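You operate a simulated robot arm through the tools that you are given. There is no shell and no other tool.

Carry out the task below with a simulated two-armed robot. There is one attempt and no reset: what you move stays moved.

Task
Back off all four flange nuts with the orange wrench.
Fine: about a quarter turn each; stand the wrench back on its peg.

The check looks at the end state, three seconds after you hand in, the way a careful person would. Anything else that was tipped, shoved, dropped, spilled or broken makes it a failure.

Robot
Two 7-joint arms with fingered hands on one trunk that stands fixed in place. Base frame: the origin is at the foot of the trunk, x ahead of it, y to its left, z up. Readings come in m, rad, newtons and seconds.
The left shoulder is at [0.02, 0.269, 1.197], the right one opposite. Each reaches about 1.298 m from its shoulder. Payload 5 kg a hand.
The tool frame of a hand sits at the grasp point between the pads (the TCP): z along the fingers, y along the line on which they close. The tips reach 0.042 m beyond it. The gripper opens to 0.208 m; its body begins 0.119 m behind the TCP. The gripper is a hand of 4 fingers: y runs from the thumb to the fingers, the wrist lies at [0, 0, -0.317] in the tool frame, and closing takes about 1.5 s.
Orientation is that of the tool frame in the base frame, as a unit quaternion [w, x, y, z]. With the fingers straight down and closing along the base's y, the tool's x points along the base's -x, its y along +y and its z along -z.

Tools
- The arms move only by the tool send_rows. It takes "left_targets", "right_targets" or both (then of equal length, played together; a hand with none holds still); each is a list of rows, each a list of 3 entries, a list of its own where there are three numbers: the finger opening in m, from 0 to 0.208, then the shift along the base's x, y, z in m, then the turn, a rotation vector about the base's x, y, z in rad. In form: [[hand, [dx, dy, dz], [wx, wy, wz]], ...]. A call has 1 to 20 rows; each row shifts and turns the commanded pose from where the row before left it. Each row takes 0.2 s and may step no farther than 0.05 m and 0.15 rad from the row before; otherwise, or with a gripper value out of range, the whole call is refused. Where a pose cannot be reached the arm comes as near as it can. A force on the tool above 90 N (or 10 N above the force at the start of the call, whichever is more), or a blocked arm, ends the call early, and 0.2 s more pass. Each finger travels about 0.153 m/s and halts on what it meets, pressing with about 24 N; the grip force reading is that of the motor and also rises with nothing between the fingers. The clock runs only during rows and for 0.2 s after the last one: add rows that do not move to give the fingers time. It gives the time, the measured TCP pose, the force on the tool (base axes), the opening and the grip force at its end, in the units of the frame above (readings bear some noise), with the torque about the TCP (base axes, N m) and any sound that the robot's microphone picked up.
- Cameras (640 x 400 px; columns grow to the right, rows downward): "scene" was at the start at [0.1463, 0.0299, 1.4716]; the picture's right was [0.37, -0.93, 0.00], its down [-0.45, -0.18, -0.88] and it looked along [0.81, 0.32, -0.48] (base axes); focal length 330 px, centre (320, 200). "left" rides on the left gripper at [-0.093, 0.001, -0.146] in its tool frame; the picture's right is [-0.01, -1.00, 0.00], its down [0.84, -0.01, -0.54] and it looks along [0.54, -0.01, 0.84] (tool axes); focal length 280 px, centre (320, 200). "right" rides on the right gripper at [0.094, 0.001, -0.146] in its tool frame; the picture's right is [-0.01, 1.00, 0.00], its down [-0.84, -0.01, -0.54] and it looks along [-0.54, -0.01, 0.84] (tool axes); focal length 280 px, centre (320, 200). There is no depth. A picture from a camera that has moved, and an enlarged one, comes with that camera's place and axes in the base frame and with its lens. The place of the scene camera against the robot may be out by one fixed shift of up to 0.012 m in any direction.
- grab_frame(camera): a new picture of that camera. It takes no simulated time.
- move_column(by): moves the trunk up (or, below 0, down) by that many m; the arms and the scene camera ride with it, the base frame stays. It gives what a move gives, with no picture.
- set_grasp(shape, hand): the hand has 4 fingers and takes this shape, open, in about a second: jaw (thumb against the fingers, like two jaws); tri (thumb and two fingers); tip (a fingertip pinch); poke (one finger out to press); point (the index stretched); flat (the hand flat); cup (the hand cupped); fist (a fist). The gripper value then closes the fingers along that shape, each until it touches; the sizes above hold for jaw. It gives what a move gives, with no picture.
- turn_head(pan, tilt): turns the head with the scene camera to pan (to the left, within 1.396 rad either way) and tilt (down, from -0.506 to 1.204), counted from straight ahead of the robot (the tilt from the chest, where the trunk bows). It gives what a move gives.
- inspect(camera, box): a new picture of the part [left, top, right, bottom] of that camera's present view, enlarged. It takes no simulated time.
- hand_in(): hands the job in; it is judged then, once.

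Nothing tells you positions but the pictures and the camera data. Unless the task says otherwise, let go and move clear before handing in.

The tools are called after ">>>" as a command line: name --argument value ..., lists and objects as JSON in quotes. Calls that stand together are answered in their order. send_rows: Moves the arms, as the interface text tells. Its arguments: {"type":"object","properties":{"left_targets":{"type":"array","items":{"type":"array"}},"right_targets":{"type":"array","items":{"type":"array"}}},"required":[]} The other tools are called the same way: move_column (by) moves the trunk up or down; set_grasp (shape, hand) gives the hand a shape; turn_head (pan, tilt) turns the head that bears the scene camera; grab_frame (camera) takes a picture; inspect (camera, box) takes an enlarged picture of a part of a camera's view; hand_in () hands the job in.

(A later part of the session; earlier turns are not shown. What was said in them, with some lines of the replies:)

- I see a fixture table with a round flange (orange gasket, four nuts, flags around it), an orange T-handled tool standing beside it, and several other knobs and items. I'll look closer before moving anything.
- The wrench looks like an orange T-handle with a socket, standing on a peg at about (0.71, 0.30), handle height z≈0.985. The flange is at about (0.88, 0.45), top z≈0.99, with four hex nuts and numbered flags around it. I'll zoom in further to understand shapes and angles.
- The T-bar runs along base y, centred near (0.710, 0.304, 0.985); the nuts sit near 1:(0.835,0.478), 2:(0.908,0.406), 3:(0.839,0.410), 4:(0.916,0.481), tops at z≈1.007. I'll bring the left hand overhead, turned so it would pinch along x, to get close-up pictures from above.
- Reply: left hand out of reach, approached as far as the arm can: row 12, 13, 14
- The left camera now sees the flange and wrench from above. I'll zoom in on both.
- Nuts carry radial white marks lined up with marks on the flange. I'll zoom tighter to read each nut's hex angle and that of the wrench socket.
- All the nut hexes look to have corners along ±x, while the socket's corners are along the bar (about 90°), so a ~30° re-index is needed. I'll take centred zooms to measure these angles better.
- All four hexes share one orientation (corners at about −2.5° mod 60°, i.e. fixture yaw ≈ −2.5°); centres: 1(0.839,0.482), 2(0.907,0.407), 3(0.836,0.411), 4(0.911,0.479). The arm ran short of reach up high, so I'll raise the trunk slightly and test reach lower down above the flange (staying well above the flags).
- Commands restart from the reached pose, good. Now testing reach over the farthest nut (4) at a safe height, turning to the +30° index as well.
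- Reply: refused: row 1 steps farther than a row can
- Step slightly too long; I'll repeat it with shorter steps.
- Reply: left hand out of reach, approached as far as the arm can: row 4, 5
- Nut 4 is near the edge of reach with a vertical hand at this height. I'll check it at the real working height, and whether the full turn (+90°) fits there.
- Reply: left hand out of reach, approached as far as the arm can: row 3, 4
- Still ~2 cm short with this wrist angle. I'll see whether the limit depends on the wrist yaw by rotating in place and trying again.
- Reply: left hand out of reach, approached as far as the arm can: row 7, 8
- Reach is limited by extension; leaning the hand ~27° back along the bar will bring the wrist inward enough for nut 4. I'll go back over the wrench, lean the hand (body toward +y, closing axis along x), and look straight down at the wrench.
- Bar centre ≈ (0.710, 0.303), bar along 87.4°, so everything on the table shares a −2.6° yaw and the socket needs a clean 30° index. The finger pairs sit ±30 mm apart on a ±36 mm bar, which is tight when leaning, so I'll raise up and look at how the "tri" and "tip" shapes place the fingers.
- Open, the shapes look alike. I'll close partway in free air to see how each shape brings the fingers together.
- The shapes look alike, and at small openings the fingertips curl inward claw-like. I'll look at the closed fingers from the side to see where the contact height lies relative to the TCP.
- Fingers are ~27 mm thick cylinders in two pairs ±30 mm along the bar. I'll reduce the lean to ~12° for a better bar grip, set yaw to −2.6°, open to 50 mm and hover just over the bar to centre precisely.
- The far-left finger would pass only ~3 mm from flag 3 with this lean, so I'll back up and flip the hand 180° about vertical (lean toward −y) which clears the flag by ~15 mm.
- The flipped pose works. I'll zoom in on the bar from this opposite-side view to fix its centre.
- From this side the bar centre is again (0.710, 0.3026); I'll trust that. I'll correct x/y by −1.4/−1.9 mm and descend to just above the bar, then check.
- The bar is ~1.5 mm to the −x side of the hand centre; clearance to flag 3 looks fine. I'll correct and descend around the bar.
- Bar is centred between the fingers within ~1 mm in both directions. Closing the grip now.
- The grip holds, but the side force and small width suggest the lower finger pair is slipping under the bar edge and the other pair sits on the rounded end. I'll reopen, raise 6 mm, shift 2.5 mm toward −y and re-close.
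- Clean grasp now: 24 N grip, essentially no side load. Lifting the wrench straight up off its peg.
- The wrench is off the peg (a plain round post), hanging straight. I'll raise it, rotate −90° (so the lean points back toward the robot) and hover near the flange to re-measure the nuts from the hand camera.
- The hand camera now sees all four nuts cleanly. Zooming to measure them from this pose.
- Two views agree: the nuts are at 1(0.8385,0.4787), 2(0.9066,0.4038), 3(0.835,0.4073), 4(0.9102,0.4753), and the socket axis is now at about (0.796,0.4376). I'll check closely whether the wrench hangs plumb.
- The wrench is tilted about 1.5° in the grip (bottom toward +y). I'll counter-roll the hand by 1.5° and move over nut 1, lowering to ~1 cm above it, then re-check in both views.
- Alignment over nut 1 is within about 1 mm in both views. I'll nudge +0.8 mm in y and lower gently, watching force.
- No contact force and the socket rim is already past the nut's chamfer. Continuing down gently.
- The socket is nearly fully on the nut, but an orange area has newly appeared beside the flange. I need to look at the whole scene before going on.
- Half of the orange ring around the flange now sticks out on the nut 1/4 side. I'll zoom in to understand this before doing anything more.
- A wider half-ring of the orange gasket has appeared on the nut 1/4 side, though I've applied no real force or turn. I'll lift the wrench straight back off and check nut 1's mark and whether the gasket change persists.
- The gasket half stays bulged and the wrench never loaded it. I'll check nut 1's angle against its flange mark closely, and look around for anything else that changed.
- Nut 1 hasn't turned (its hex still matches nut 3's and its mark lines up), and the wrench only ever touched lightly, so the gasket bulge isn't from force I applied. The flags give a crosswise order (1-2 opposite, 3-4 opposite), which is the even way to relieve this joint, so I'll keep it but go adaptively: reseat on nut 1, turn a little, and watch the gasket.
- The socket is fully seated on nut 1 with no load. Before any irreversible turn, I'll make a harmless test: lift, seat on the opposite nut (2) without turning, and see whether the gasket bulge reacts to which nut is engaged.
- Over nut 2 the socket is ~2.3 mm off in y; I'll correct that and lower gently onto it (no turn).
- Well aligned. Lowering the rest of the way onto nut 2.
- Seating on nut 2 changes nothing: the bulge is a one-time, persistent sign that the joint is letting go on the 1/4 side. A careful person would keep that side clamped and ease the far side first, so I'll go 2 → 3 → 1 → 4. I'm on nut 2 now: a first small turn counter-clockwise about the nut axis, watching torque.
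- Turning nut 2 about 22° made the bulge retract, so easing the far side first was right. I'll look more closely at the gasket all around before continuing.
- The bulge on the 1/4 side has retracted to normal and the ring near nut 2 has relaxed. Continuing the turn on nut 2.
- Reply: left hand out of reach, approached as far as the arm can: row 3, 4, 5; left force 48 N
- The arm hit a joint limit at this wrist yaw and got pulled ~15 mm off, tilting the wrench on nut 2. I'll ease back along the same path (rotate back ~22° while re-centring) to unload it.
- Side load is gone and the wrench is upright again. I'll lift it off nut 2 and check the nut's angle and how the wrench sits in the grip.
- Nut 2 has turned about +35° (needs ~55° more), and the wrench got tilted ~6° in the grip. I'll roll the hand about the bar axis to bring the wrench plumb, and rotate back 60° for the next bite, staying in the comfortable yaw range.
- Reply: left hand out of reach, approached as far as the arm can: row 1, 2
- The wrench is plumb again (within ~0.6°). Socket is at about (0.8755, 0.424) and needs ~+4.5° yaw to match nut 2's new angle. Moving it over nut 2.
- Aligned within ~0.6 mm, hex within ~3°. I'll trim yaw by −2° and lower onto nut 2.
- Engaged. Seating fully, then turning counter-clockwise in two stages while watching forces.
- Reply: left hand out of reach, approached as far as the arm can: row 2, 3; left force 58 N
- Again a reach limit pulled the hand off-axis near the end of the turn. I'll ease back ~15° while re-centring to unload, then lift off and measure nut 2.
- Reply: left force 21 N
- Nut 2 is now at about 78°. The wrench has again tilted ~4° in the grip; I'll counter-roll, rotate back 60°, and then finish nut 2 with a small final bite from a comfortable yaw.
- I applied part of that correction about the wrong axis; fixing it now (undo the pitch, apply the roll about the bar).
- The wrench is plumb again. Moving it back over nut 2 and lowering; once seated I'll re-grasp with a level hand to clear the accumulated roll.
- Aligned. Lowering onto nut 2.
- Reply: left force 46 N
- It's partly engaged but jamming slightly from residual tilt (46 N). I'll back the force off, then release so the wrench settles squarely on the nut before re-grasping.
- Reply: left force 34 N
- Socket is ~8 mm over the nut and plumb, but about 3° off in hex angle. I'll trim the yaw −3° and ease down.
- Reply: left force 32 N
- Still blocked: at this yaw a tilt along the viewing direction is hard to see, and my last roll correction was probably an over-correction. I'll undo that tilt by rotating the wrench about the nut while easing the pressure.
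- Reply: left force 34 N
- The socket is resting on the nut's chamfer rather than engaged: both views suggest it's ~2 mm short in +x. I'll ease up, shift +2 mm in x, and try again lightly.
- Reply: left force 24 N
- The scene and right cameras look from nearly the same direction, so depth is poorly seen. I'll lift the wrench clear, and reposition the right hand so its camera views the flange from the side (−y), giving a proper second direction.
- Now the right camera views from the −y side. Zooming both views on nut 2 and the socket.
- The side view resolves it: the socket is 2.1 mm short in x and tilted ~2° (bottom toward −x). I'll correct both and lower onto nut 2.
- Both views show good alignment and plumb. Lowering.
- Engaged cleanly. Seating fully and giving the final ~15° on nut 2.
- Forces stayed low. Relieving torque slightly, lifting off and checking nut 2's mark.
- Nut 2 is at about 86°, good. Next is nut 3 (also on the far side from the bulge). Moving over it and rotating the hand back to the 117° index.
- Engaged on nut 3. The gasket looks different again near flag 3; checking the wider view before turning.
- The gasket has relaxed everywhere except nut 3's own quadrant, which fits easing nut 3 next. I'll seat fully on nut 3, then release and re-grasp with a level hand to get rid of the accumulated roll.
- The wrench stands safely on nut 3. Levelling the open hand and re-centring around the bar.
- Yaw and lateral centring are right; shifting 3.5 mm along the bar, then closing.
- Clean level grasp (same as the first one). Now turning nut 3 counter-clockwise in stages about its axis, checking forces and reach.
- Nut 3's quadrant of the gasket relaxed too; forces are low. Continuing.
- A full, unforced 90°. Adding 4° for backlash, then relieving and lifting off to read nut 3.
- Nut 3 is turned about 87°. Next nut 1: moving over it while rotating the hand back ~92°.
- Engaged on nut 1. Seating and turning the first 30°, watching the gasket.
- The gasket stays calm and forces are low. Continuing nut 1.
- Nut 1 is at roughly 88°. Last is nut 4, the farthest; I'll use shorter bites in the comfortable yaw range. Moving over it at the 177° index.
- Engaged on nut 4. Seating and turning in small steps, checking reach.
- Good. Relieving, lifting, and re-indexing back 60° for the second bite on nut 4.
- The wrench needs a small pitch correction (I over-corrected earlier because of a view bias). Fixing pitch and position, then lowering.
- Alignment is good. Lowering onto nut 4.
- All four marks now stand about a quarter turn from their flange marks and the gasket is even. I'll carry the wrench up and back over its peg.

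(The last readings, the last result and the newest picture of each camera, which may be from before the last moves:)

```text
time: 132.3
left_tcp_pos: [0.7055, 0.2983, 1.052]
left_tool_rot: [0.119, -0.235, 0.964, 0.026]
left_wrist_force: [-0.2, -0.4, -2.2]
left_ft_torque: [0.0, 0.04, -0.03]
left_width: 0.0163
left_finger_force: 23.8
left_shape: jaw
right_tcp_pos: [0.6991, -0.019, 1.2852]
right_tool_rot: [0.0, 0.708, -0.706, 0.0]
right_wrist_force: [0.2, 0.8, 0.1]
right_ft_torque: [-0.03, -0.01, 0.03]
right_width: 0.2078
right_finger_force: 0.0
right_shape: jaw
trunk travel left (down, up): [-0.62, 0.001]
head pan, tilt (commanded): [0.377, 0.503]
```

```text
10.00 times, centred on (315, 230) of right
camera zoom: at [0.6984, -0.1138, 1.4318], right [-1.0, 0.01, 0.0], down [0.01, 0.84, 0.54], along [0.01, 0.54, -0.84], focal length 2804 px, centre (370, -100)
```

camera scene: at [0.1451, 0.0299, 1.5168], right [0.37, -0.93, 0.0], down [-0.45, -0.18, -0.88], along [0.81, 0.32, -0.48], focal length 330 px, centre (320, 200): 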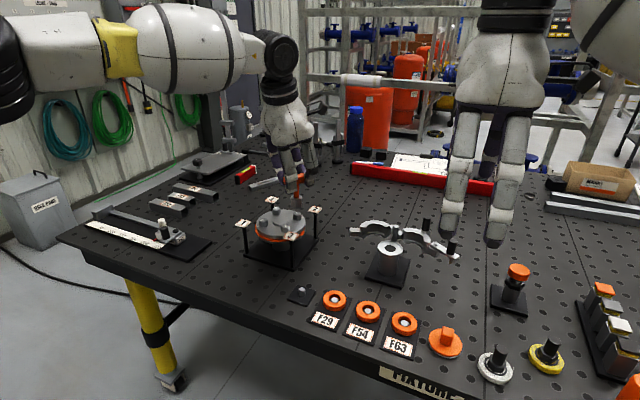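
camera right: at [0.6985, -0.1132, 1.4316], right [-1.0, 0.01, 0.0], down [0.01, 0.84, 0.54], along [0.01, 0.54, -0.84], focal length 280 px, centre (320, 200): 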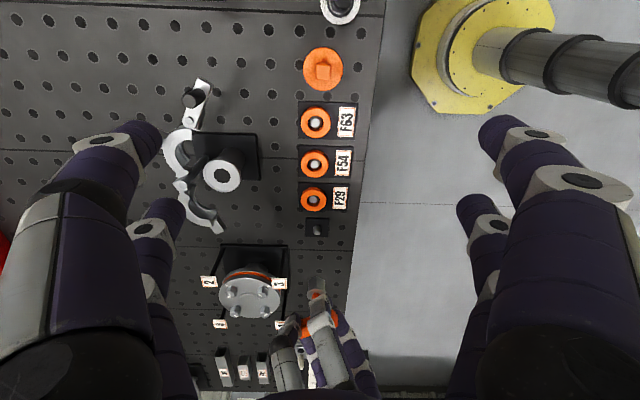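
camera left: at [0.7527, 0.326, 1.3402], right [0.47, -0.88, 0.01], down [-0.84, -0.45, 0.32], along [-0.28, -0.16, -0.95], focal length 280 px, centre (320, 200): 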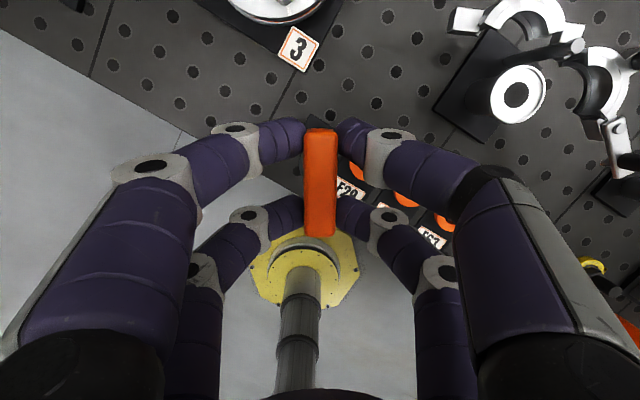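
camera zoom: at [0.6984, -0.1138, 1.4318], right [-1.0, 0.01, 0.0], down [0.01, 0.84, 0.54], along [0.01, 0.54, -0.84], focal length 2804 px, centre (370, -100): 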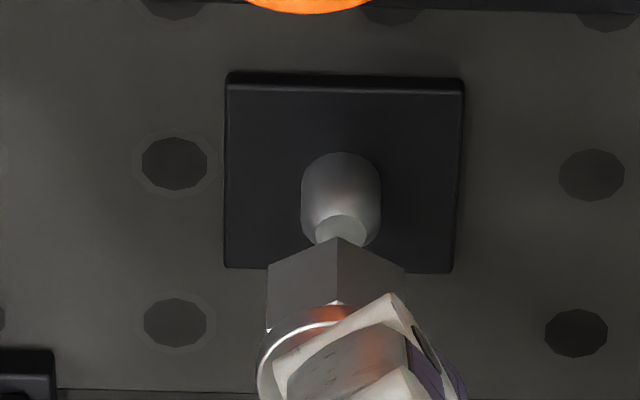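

>>> send_rows --left_targets '[[0.0, [-0.0008, 0.0009, 0], [0, 0, 0]], [0.0, [0, 0, -0.006], [0, 0, 0]], [0.0, [0, 0, -0.005], [0, 0, 0]], [0.0, [0, 0, -0.005], [0, 0, 0]], [0.0, [0, 0, 0], [0, 0, 0]]]'

>>> inspect --camera "scene" --box '[276, 250, 326, 300]'

>>> inspect --camera "right" --box '[295, 205, 335, 245]'

```text
time: 133.5
left_tcp_pos: [0.7046, 0.3002, 1.0363]
left_tool_rot: [0.119, -0.235, 0.964, 0.025]
left_wrist_force: [0.4, -0.5, -2.0]
left_ft_torque: [0.03, -0.04, -0.01]
left_width: 0.0168
left_finger_force: 23.4
left_shape: jaw
right_tcp_pos: [0.6979, -0.019, 1.2855]
right_tool_rot: [-0.001, 0.709, -0.705, -0.001]
right_wrist_force: [0.2, -0.2, -0.1]
right_ft_torque: [0.0, -0.01, -0.03]
right_width: 0.2081
right_finger_force: 0.1
right_shape: jaw
trunk travel left (down, up): [-0.62, 0.001]
head pan, tilt (commanded): [0.377, 0.503]
```

```text
8.00 times, centred on (301, 275) of scene
camera zoom: at [0.1456, 0.0299, 1.5167], right [0.37, -0.93, 0.0], down [-0.45, -0.18, -0.88], along [0.81, 0.32, -0.48], focal length 2644 px, centre (472, -400)
```

zoom: 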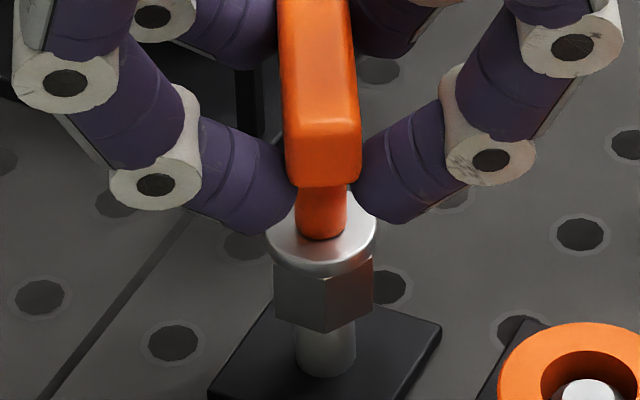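

```text
10.00 times, centred on (315, 225) of right
camera zoom: at [0.698, -0.1139, 1.4319], right [-1.0, 0.01, 0.0], down [0.01, 0.84, 0.54], along [0.01, 0.54, -0.84], focal length 2804 px, centre (370, -50)
```

zoom: 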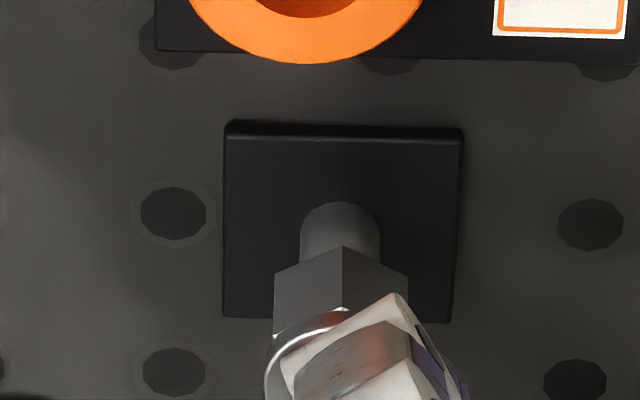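

>>> send_rows --left_targets '[[0.0, [0, 0, -0.005], [0, 0, 0]], [0.0, [0, 0, -0.004], [0, 0, 0]], [0.0, [0, 0, -0.003], [0, 0, 0]], [0.0, [0, 0, -0.002], [0, 0, 0]]]'

>>> inspect --camera "scene" --box '[276, 250, 326, 300]'

```text
time: 134.5
left_tcp_pos: [0.7062, 0.3001, 1.0231]
left_tool_rot: [0.12, -0.236, 0.964, 0.025]
left_wrist_force: [1.2, 0.0, -1.9]
left_ft_torque: [-0.04, 0.03, -0.03]
left_width: 0.0165
left_finger_force: 24.2
left_shape: jaw
right_tcp_pos: [0.7002, -0.0196, 1.2842]
right_tool_rot: [0.0, 0.709, -0.705, -0.001]
right_wrist_force: [-0.7, -0.5, 0.0]
right_ft_torque: [0.0, 0.03, 0.03]
right_width: 0.2079
right_finger_force: 0.1
right_shape: jaw
trunk travel left (down, up): [-0.62, 0.001]
head pan, tilt (commanded): [0.377, 0.503]
```

```text
8.00 times, centred on (301, 275) of scene
camera zoom: at [0.1459, 0.03, 1.5167], right [0.37, -0.93, 0.0], down [-0.45, -0.18, -0.88], along [0.81, 0.32, -0.48], focal length 2644 px, centre (472, -400)
```

zoom: 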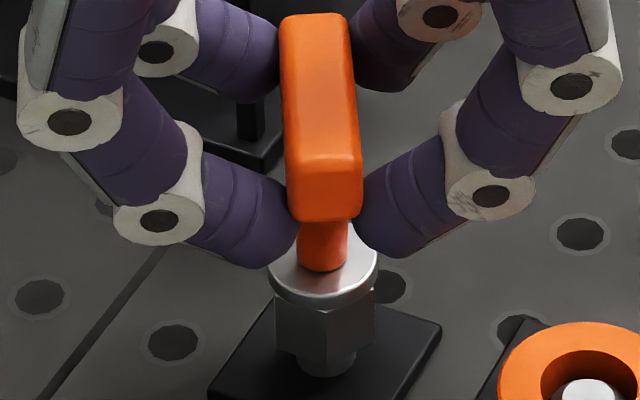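

>>> send_rows --left_targets '[[0.0, [0, 0, -0.003], [0, 0, 0]], [0.0, [0, 0, -0.002], [0, 0, 0]], [0.0, [0, 0, 0], [0, 0, 0]]]'

>>> inspect --camera "scene" --box '[276, 250, 326, 300]'

>>> inspect --camera "right" --box '[285, 200, 345, 260]'

```text
time: 135.3
left_tcp_pos: [0.7056, 0.2991, 1.0176]
left_tool_rot: [0.119, -0.236, 0.964, 0.026]
left_wrist_force: [0.0, 0.2, -1.8]
left_ft_torque: [0.01, -0.02, 0.03]
left_width: 0.0164
left_finger_force: 23.9
left_shape: jaw
right_tcp_pos: [0.6977, -0.0196, 1.285]
right_tool_rot: [0.0, 0.708, -0.706, 0.0]
right_wrist_force: [-0.3, -0.3, -0.8]
right_ft_torque: [0.03, 0.01, 0.01]
right_width: 0.2081
right_finger_force: 0.1
right_shape: jaw
trunk travel left (down, up): [-0.62, 0.001]
head pan, tilt (commanded): [0.377, 0.503]
```

```text
8.00 times, centred on (301, 275) of scene
camera zoom: at [0.1458, 0.03, 1.5167], right [0.37, -0.93, 0.0], down [-0.45, -0.18, -0.88], along [0.81, 0.32, -0.48], focal length 2644 px, centre (472, -400)
```

zoom: 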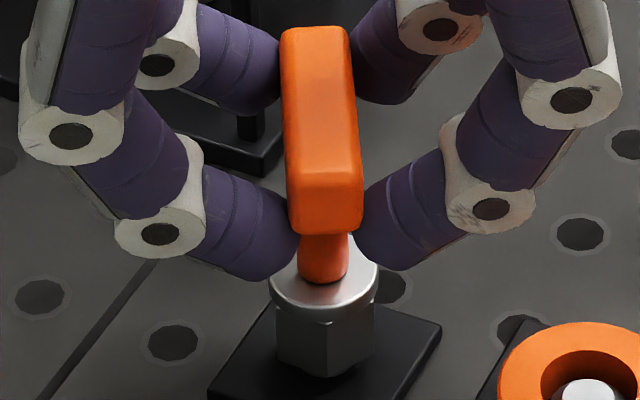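

```text
6.67 times, centred on (315, 230) of right
camera zoom: at [0.6983, -0.1138, 1.4318], right [-1.0, 0.01, 0.0], down [0.01, 0.84, 0.54], along [0.01, 0.54, -0.84], focal length 1869 px, centre (353, 0)
```

zoom: 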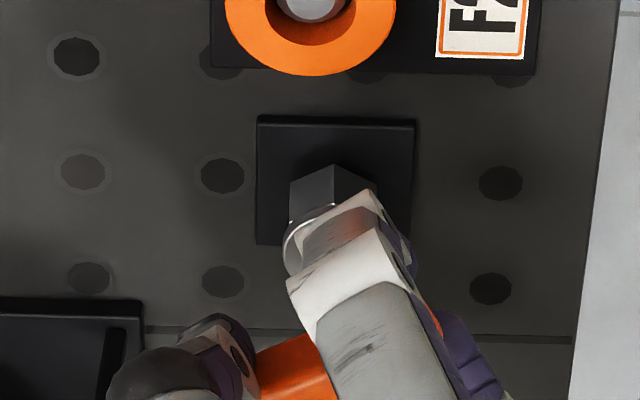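

>>> send_rows --left_targets '[[0.0, [0, 0, -0.0015], [0, 0, 0]], [0.0, [0, 0, -0.0005], [0, 0, 0]], [0.0, [0, 0, 0], [0, 0, 0]]]'

```text
time: 136.1
left_tcp_pos: [0.7049, 0.3002, 1.0168]
left_tool_rot: [0.119, -0.235, 0.964, 0.025]
left_wrist_force: [0.3, 1.1, -1.1]
left_ft_torque: [0.0, -0.03, -0.03]
left_width: 0.0164
left_finger_force: 23.5
left_shape: jaw
right_tcp_pos: [0.6998, -0.0194, 1.2863]
right_tool_rot: [0.0, 0.708, -0.706, 0.0]
right_wrist_force: [-0.2, -0.2, 0.0]
right_ft_torque: [-0.01, 0.0, 0.0]
right_width: 0.2077
right_finger_force: 0.1
right_shape: jaw
trunk travel left (down, up): [-0.62, 0.001]
head pan, tilt (commanded): [0.377, 0.503]
```

Contact is just starting. Opening the fingers gently to release the wrench on its peg.

>>> send_rows --left_targets '[[0.0, [0, 0, -0.0007], [0, 0, 0]], [0.02, [0, 0, 0], [0, 0, 0]], [0.03, [0, 0, 0], [0, 0, 0]], [0.045, [0, 0, 0], [0, 0, 0]], [0.06, [0, 0, 0], [0, 0, 0]], [0.07, [0, 0, 0], [0, 0, 0]], [0.07, [0, 0, 0], [0, 0, 0]]]'

>>> inspect --camera "scene" --box '[266, 235, 336, 305]'

>>> inspect --camera "left" --box '[220, 80, 420, 250]'

>>> inspect --camera "right" --box '[265, 200, 365, 300]'

```text
time: 137.7
left_tcp_pos: [0.7035, 0.2997, 1.0149]
left_tool_rot: [0.119, -0.236, 0.964, 0.025]
left_wrist_force: [0.5, 0.3, -0.3]
left_ft_torque: [0.02, -0.02, 0.0]
left_width: 0.0695
left_finger_force: 0.0
left_shape: jaw
right_tcp_pos: [0.6987, -0.0201, 1.2857]
right_tool_rot: [0.0, 0.708, -0.706, 0.001]
right_wrist_force: [-0.9, 0.2, -0.5]
right_ft_torque: [0.0, 0.0, -0.03]
right_width: 0.2081
right_finger_force: 0.0
right_shape: jaw
trunk travel left (down, up): [-0.62, 0.001]
head pan, tilt (commanded): [0.377, 0.503]
```

```text
5.71 times, centred on (301, 270) of scene
camera zoom: at [0.1457, 0.0299, 1.5167], right [0.37, -0.93, 0.0], down [-0.45, -0.18, -0.88], along [0.81, 0.32, -0.48], focal length 1888 px, centre (429, -200)
```

zoom: 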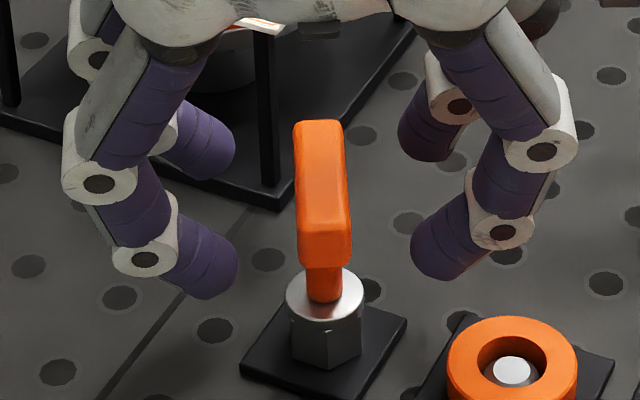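

```text
2.35 times, centred on (320, 165) of left
camera zoom: at [0.7523, 0.3275, 1.179], right [0.47, -0.88, 0.01], down [-0.84, -0.45, 0.32], along [-0.28, -0.16, -0.95], focal length 660 px, centre (320, 282)
```

zoom: 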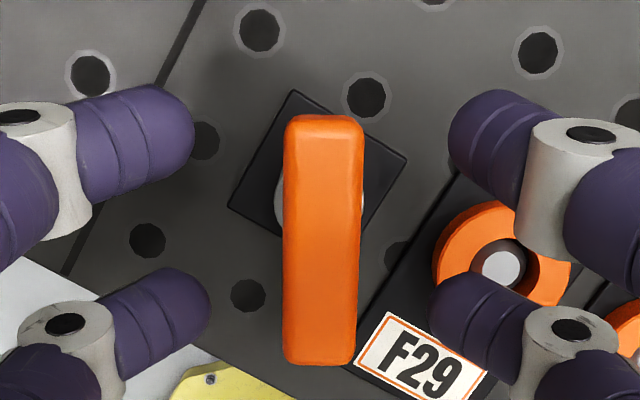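

```text
4.00 times, centred on (315, 250) of right
camera zoom: at [0.6981, -0.1139, 1.4319], right [-1.0, 0.01, 0.0], down [0.01, 0.84, 0.54], along [0.01, 0.54, -0.84], focal length 1122 px, centre (340, 0)
```

zoom: 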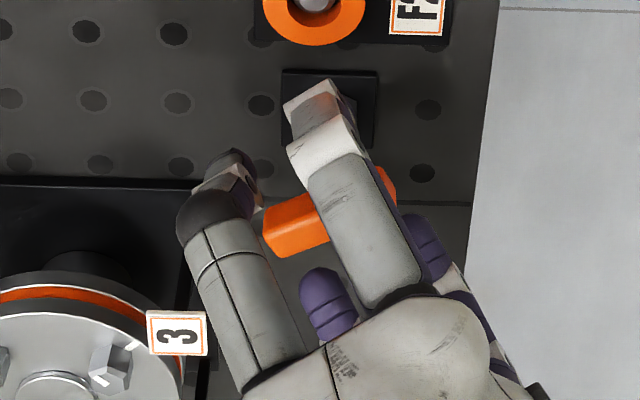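

The wrench stands on its peg, hand clear on both sides. Retreating straight up.

>>> send_rows --left_targets '[[0.07, [0, 0, 0.02], [0, 0, 0]], [0.07, [0, 0, 0.03], [0, 0, 0]], [0.07, [0, 0, 0.04], [0, 0, 0]], [0.07, [0, 0, 0.04], [0, 0, 0]], [0.07, [0, 0, 0.04], [0, 0, 0]], [0.07, [0, 0, 0], [0, 0, 0]]]'

>>> grab_frame --camera "scene"

>>> inspect --camera "scene" --box '[276, 245, 326, 300]'

>>> grab_frame --camera "left"

```text
time: 139.1
left_tcp_pos: [0.704, 0.2995, 1.1855]
left_tool_rot: [0.12, -0.234, 0.964, 0.025]
left_wrist_force: [-0.3, 0.5, 0.8]
left_ft_torque: [-0.05, 0.0, 0.01]
left_width: 0.0697
left_finger_force: 0.0
left_shape: jaw
right_tcp_pos: [0.7001, -0.0196, 1.2844]
right_tool_rot: [0.001, 0.708, -0.706, -0.001]
right_wrist_force: [0.1, 0.5, 0.0]
right_ft_torque: [0.01, 0.07, 0.01]
right_width: 0.2079
right_finger_force: 0.0
right_shape: jaw
trunk travel left (down, up): [-0.62, 0.001]
head pan, tilt (commanded): [0.377, 0.503]
```

```text
taken
camera scene: at [0.1465, 0.0302, 1.5165], right [0.37, -0.93, 0.0], down [-0.45, -0.18, -0.88], along [0.81, 0.32, -0.48], focal length 330 px, centre (320, 200)
```

scene: 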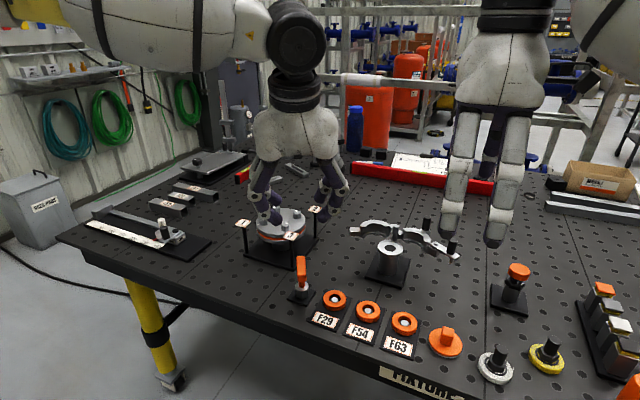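

```text
7.27 times, centred on (301, 272) of scene
camera zoom: at [0.1465, 0.0302, 1.5165], right [0.37, -0.93, 0.0], down [-0.45, -0.18, -0.88], along [0.81, 0.32, -0.48], focal length 2404 px, centre (458, -327)
```

zoom: 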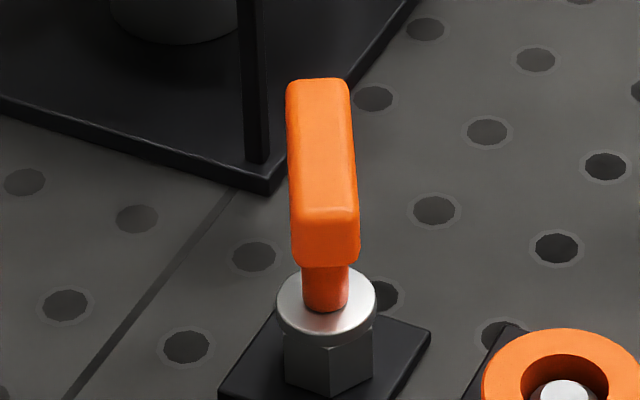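

```text
taken
camera left: at [0.7529, 0.3279, 1.3485], right [0.47, -0.88, 0.01], down [-0.84, -0.45, 0.32], along [-0.28, -0.16, -0.95], focal length 280 px, centre (320, 200)
```

left: 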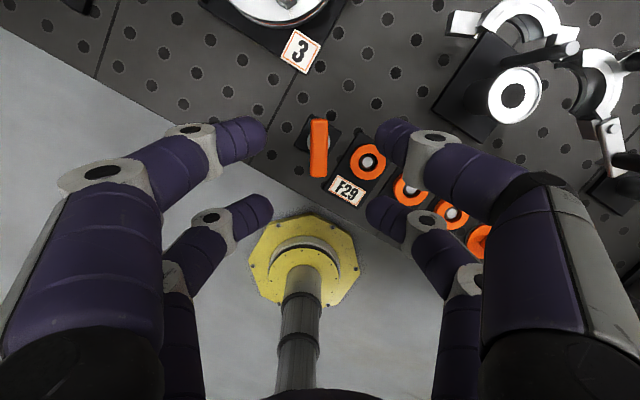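

The wrench is upright on its peg. Now I'll hover the left camera over the flange to measure each nut's final angle.

>>> send_rows --left_targets '[[0.07, [0.0215, 0.0343, 0.002], [0, 0, -0.1309]], [0.07, [0.0215, 0.0343, 0.002], [0, 0, -0.1309]], [0.07, [0.0215, 0.0343, 0.002], [0, 0, -0.1309]], [0.07, [0.0215, 0.0343, 0.002], [0, 0, -0.1309]], [0.07, [0, 0, 0], [0, 0, 0]]]'

>>> inspect --camera "left" --box '[230, 0, 410, 140]'

>>> inspect --camera "scene" --box '[245, 195, 325, 260]'

```text
time: 140.3
left_tcp_pos: [0.7899, 0.4358, 1.1923]
left_tool_rot: [0.122, 0.023, 0.992, -0.007]
left_wrist_force: [-0.1, -0.9, 1.0]
left_ft_torque: [0.09, -0.03, 0.06]
left_width: 0.0699
left_finger_force: 0.0
left_shape: jaw
right_tcp_pos: [0.6996, -0.0218, 1.2844]
right_tool_rot: [0.0, 0.708, -0.707, 0.0]
right_wrist_force: [-0.8, -1.7, -0.2]
right_ft_torque: [0.15, 0.0, -0.01]
right_width: 0.2079
right_finger_force: 0.0
right_shape: jaw
trunk travel left (down, up): [-0.62, 0.001]
head pan, tilt (commanded): [0.377, 0.503]
```

```text
2.86 times, centred on (320, 70) of left
camera zoom: at [0.8463, 0.4364, 1.3569], right [-0.03, -1.0, 0.01], down [-0.95, 0.03, 0.32], along [-0.32, 0.0, -0.95], focal length 801 px, centre (320, 571)
```

zoom: 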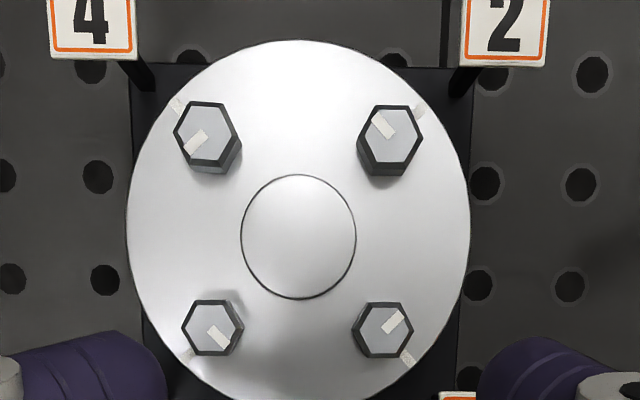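

```text
6.15 times, centred on (285, 228) of scene
camera zoom: at [0.1453, 0.0289, 1.5168], right [0.37, -0.93, 0.0], down [-0.45, -0.18, -0.88], along [0.82, 0.32, -0.48], focal length 2034 px, centre (535, 31)
```

zoom: 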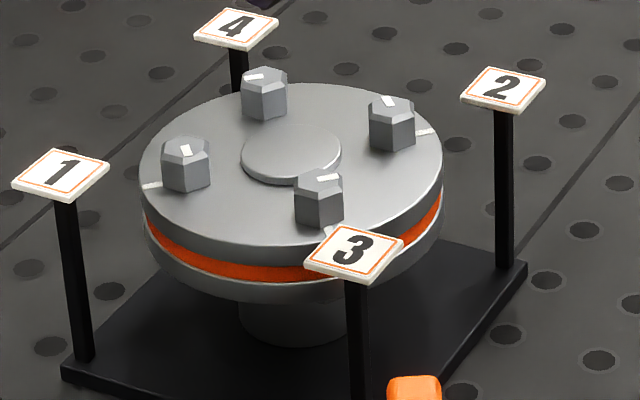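

Each mark now sits roughly perpendicular to its flange line. Zooming in to measure them more exactly.

>>> inspect --camera "left" --box '[282, 28, 322, 66]'

>>> inspect --camera "left" --box '[346, 28, 386, 66]'

>>> inspect --camera "left" --box '[284, 98, 324, 136]'

>>> inspect --camera "left" --box '[344, 98, 384, 136]'

```text
10.53 times, centred on (302, 47) of left
camera zoom: at [0.8463, 0.4364, 1.3569], right [-0.03, -1.0, 0.01], down [-0.95, 0.03, 0.32], along [-0.32, 0.0, -0.95], focal length 2952 px, centre (510, 1810)
```

zoom: 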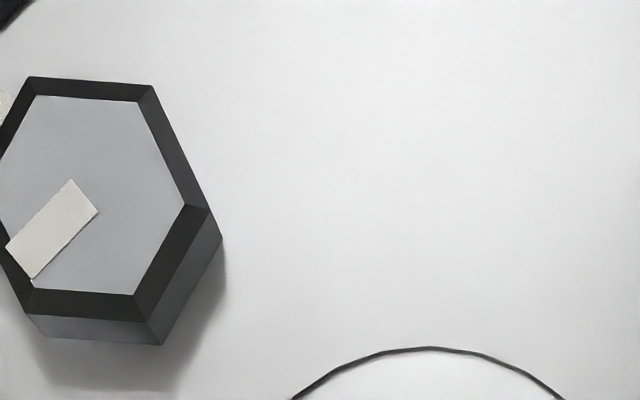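

```text
10.53 times, centred on (366, 47) of left
camera zoom: at [0.8463, 0.4364, 1.3569], right [-0.03, -1.0, 0.01], down [-0.95, 0.03, 0.32], along [-0.32, 0.0, -0.95], focal length 2952 px, centre (-164, 1810)
```

zoom: 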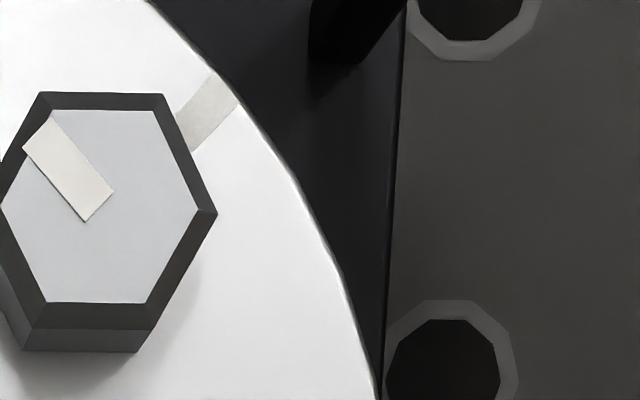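

```text
10.53 times, centred on (304, 117) of left
camera zoom: at [0.8463, 0.4364, 1.3569], right [-0.03, -1.0, 0.01], down [-0.95, 0.03, 0.32], along [-0.32, 0.0, -0.95], focal length 2952 px, centre (488, 1074)
```

zoom: 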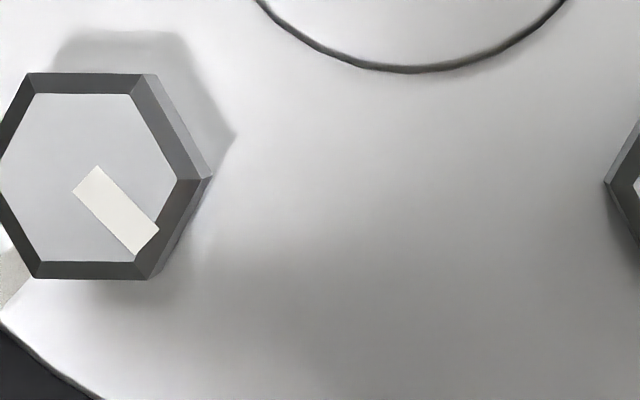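

```text
10.53 times, centred on (364, 117) of left
camera zoom: at [0.8463, 0.4364, 1.3569], right [-0.03, -1.0, 0.01], down [-0.95, 0.03, 0.32], along [-0.32, 0.0, -0.95], focal length 2952 px, centre (-143, 1074)
```

zoom: 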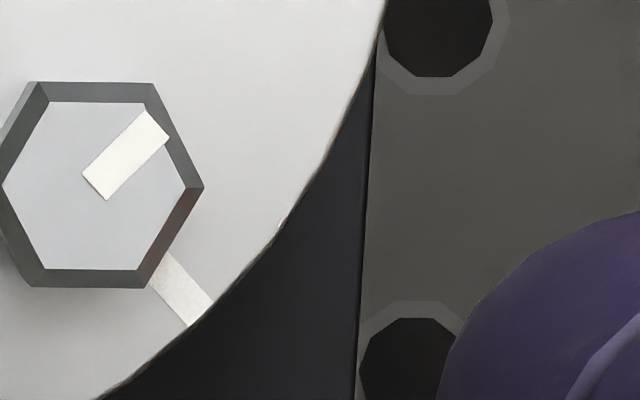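

All four nuts read 87–91° backed off, evenly. I'll retract the left arm clear of the table and make a last check of the scene before handing in.

>>> send_rows --left_targets '[[0.1, [-0.02, 0.0, 0.03], [0, 0, 0]], [0.12, [-0.035, 0.005, 0.02], [0, 0, 0]], [0.15, [-0.04, 0.005, 0.015], [0, 0, 0]], [0.15, [-0.04, 0.005, 0.015], [0, 0, 0]], [0.15, [-0.04, 0.005, 0.01], [0, 0, 0]], [0.15, [-0.04, 0.005, 0.01], [0, 0, 0]], [0.15, [-0.04, 0.005, 0.01], [0, 0, 0]], [0.15, [0, 0, 0], [0, 0, 0]]]'

>>> grab_frame --camera "scene"

>>> grab_frame --camera "right"

>>> inspect --camera "scene" --box '[230, 185, 350, 305]'

```text
time: 142.1
left_tcp_pos: [0.5371, 0.467, 1.3026]
left_tool_rot: [0.122, 0.022, 0.992, -0.006]
left_wrist_force: [1.2, -0.7, -0.2]
left_ft_torque: [0.06, 0.1, 0.02]
left_width: 0.1497
left_finger_force: 0.1
left_shape: jaw
right_tcp_pos: [0.7001, -0.0205, 1.2838]
right_tool_rot: [0.001, 0.708, -0.706, 0.0]
right_wrist_force: [0.9, -0.3, -0.5]
right_ft_torque: [0.08, 0.13, 0.03]
right_width: 0.2078
right_finger_force: 0.0
right_shape: jaw
trunk travel left (down, up): [-0.62, 0.001]
head pan, tilt (commanded): [0.377, 0.503]
```

```text
taken
camera scene: at [0.147, 0.0293, 1.5165], right [0.37, -0.93, 0.0], down [-0.45, -0.18, -0.88], along [0.81, 0.32, -0.48], focal length 330 px, centre (320, 200)
```

scene: 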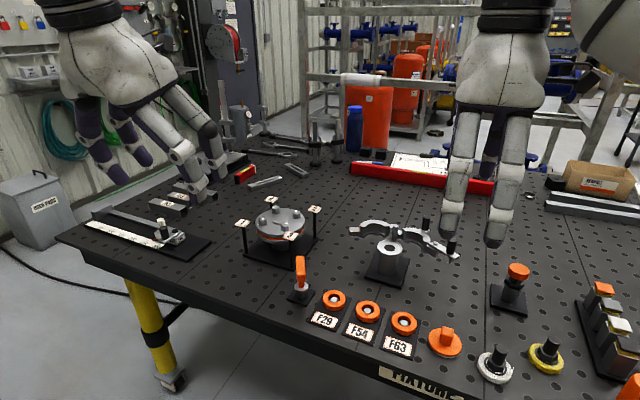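

```text
taken
camera right: at [0.6996, -0.1151, 1.4307], right [-1.0, 0.01, 0.0], down [0.01, 0.84, 0.54], along [0.01, 0.54, -0.84], focal length 280 px, centre (320, 200)
```

right: 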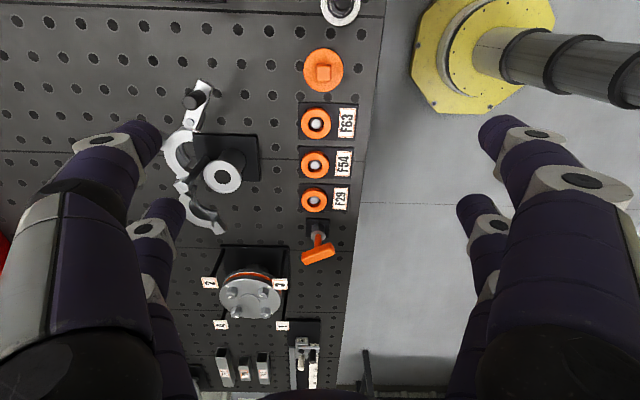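

```text
3.33 times, centred on (290, 245) of scene
camera zoom: at [0.147, 0.0293, 1.5165], right [0.37, -0.93, 0.0], down [-0.45, -0.18, -0.88], along [0.81, 0.32, -0.48], focal length 1102 px, centre (420, 50)
```

zoom: 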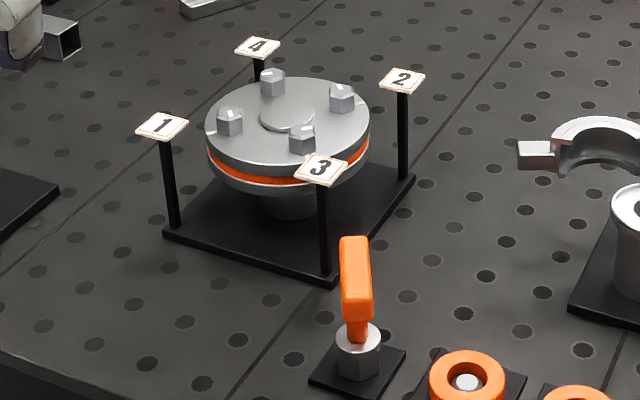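

Everything checks out. The four nuts are backed off evenly by about a quarter turn, the gasket is even, and the wrench stands upright on its peg. Nothing else was moved, and both hands are empty and clear, so I'm handing in.

>>> hand_in

```text
The job is handed in.
```

I backed off all four flange nuts with the orange wrench and handed the job in. The wrench is standing upright back on its peg.

- **Nut angles:** the four nuts read between about 87° and 91° from their flange marks in the last overhead pictures.
- **Order:** I loosened them 2, 3, 1, 4 rather than following the flag numbers. When I first set the wrench on nut 1, the orange gasket bulged out on the side of nuts 1 and 4, before I had turned anything. I eased the opposite side first, and the bulge went back as soon as nut 2 started to turn. At the end the ring was even all round but sat further in than at the start.
- **Extra force on nut 2:** twice the left arm reached its limit while turning nut 2 and pulled the wrench sideways, up to about 56 N. I later pressed up to about 46 N while trying to reseat it. I unloaded each time and re-gripped the wrench, and I saw no damage.
- **Final state:** nothing else looked moved in the last pictures, and both hands are empty and clear. The wrench's handle points a different way on the peg than it did at the start.
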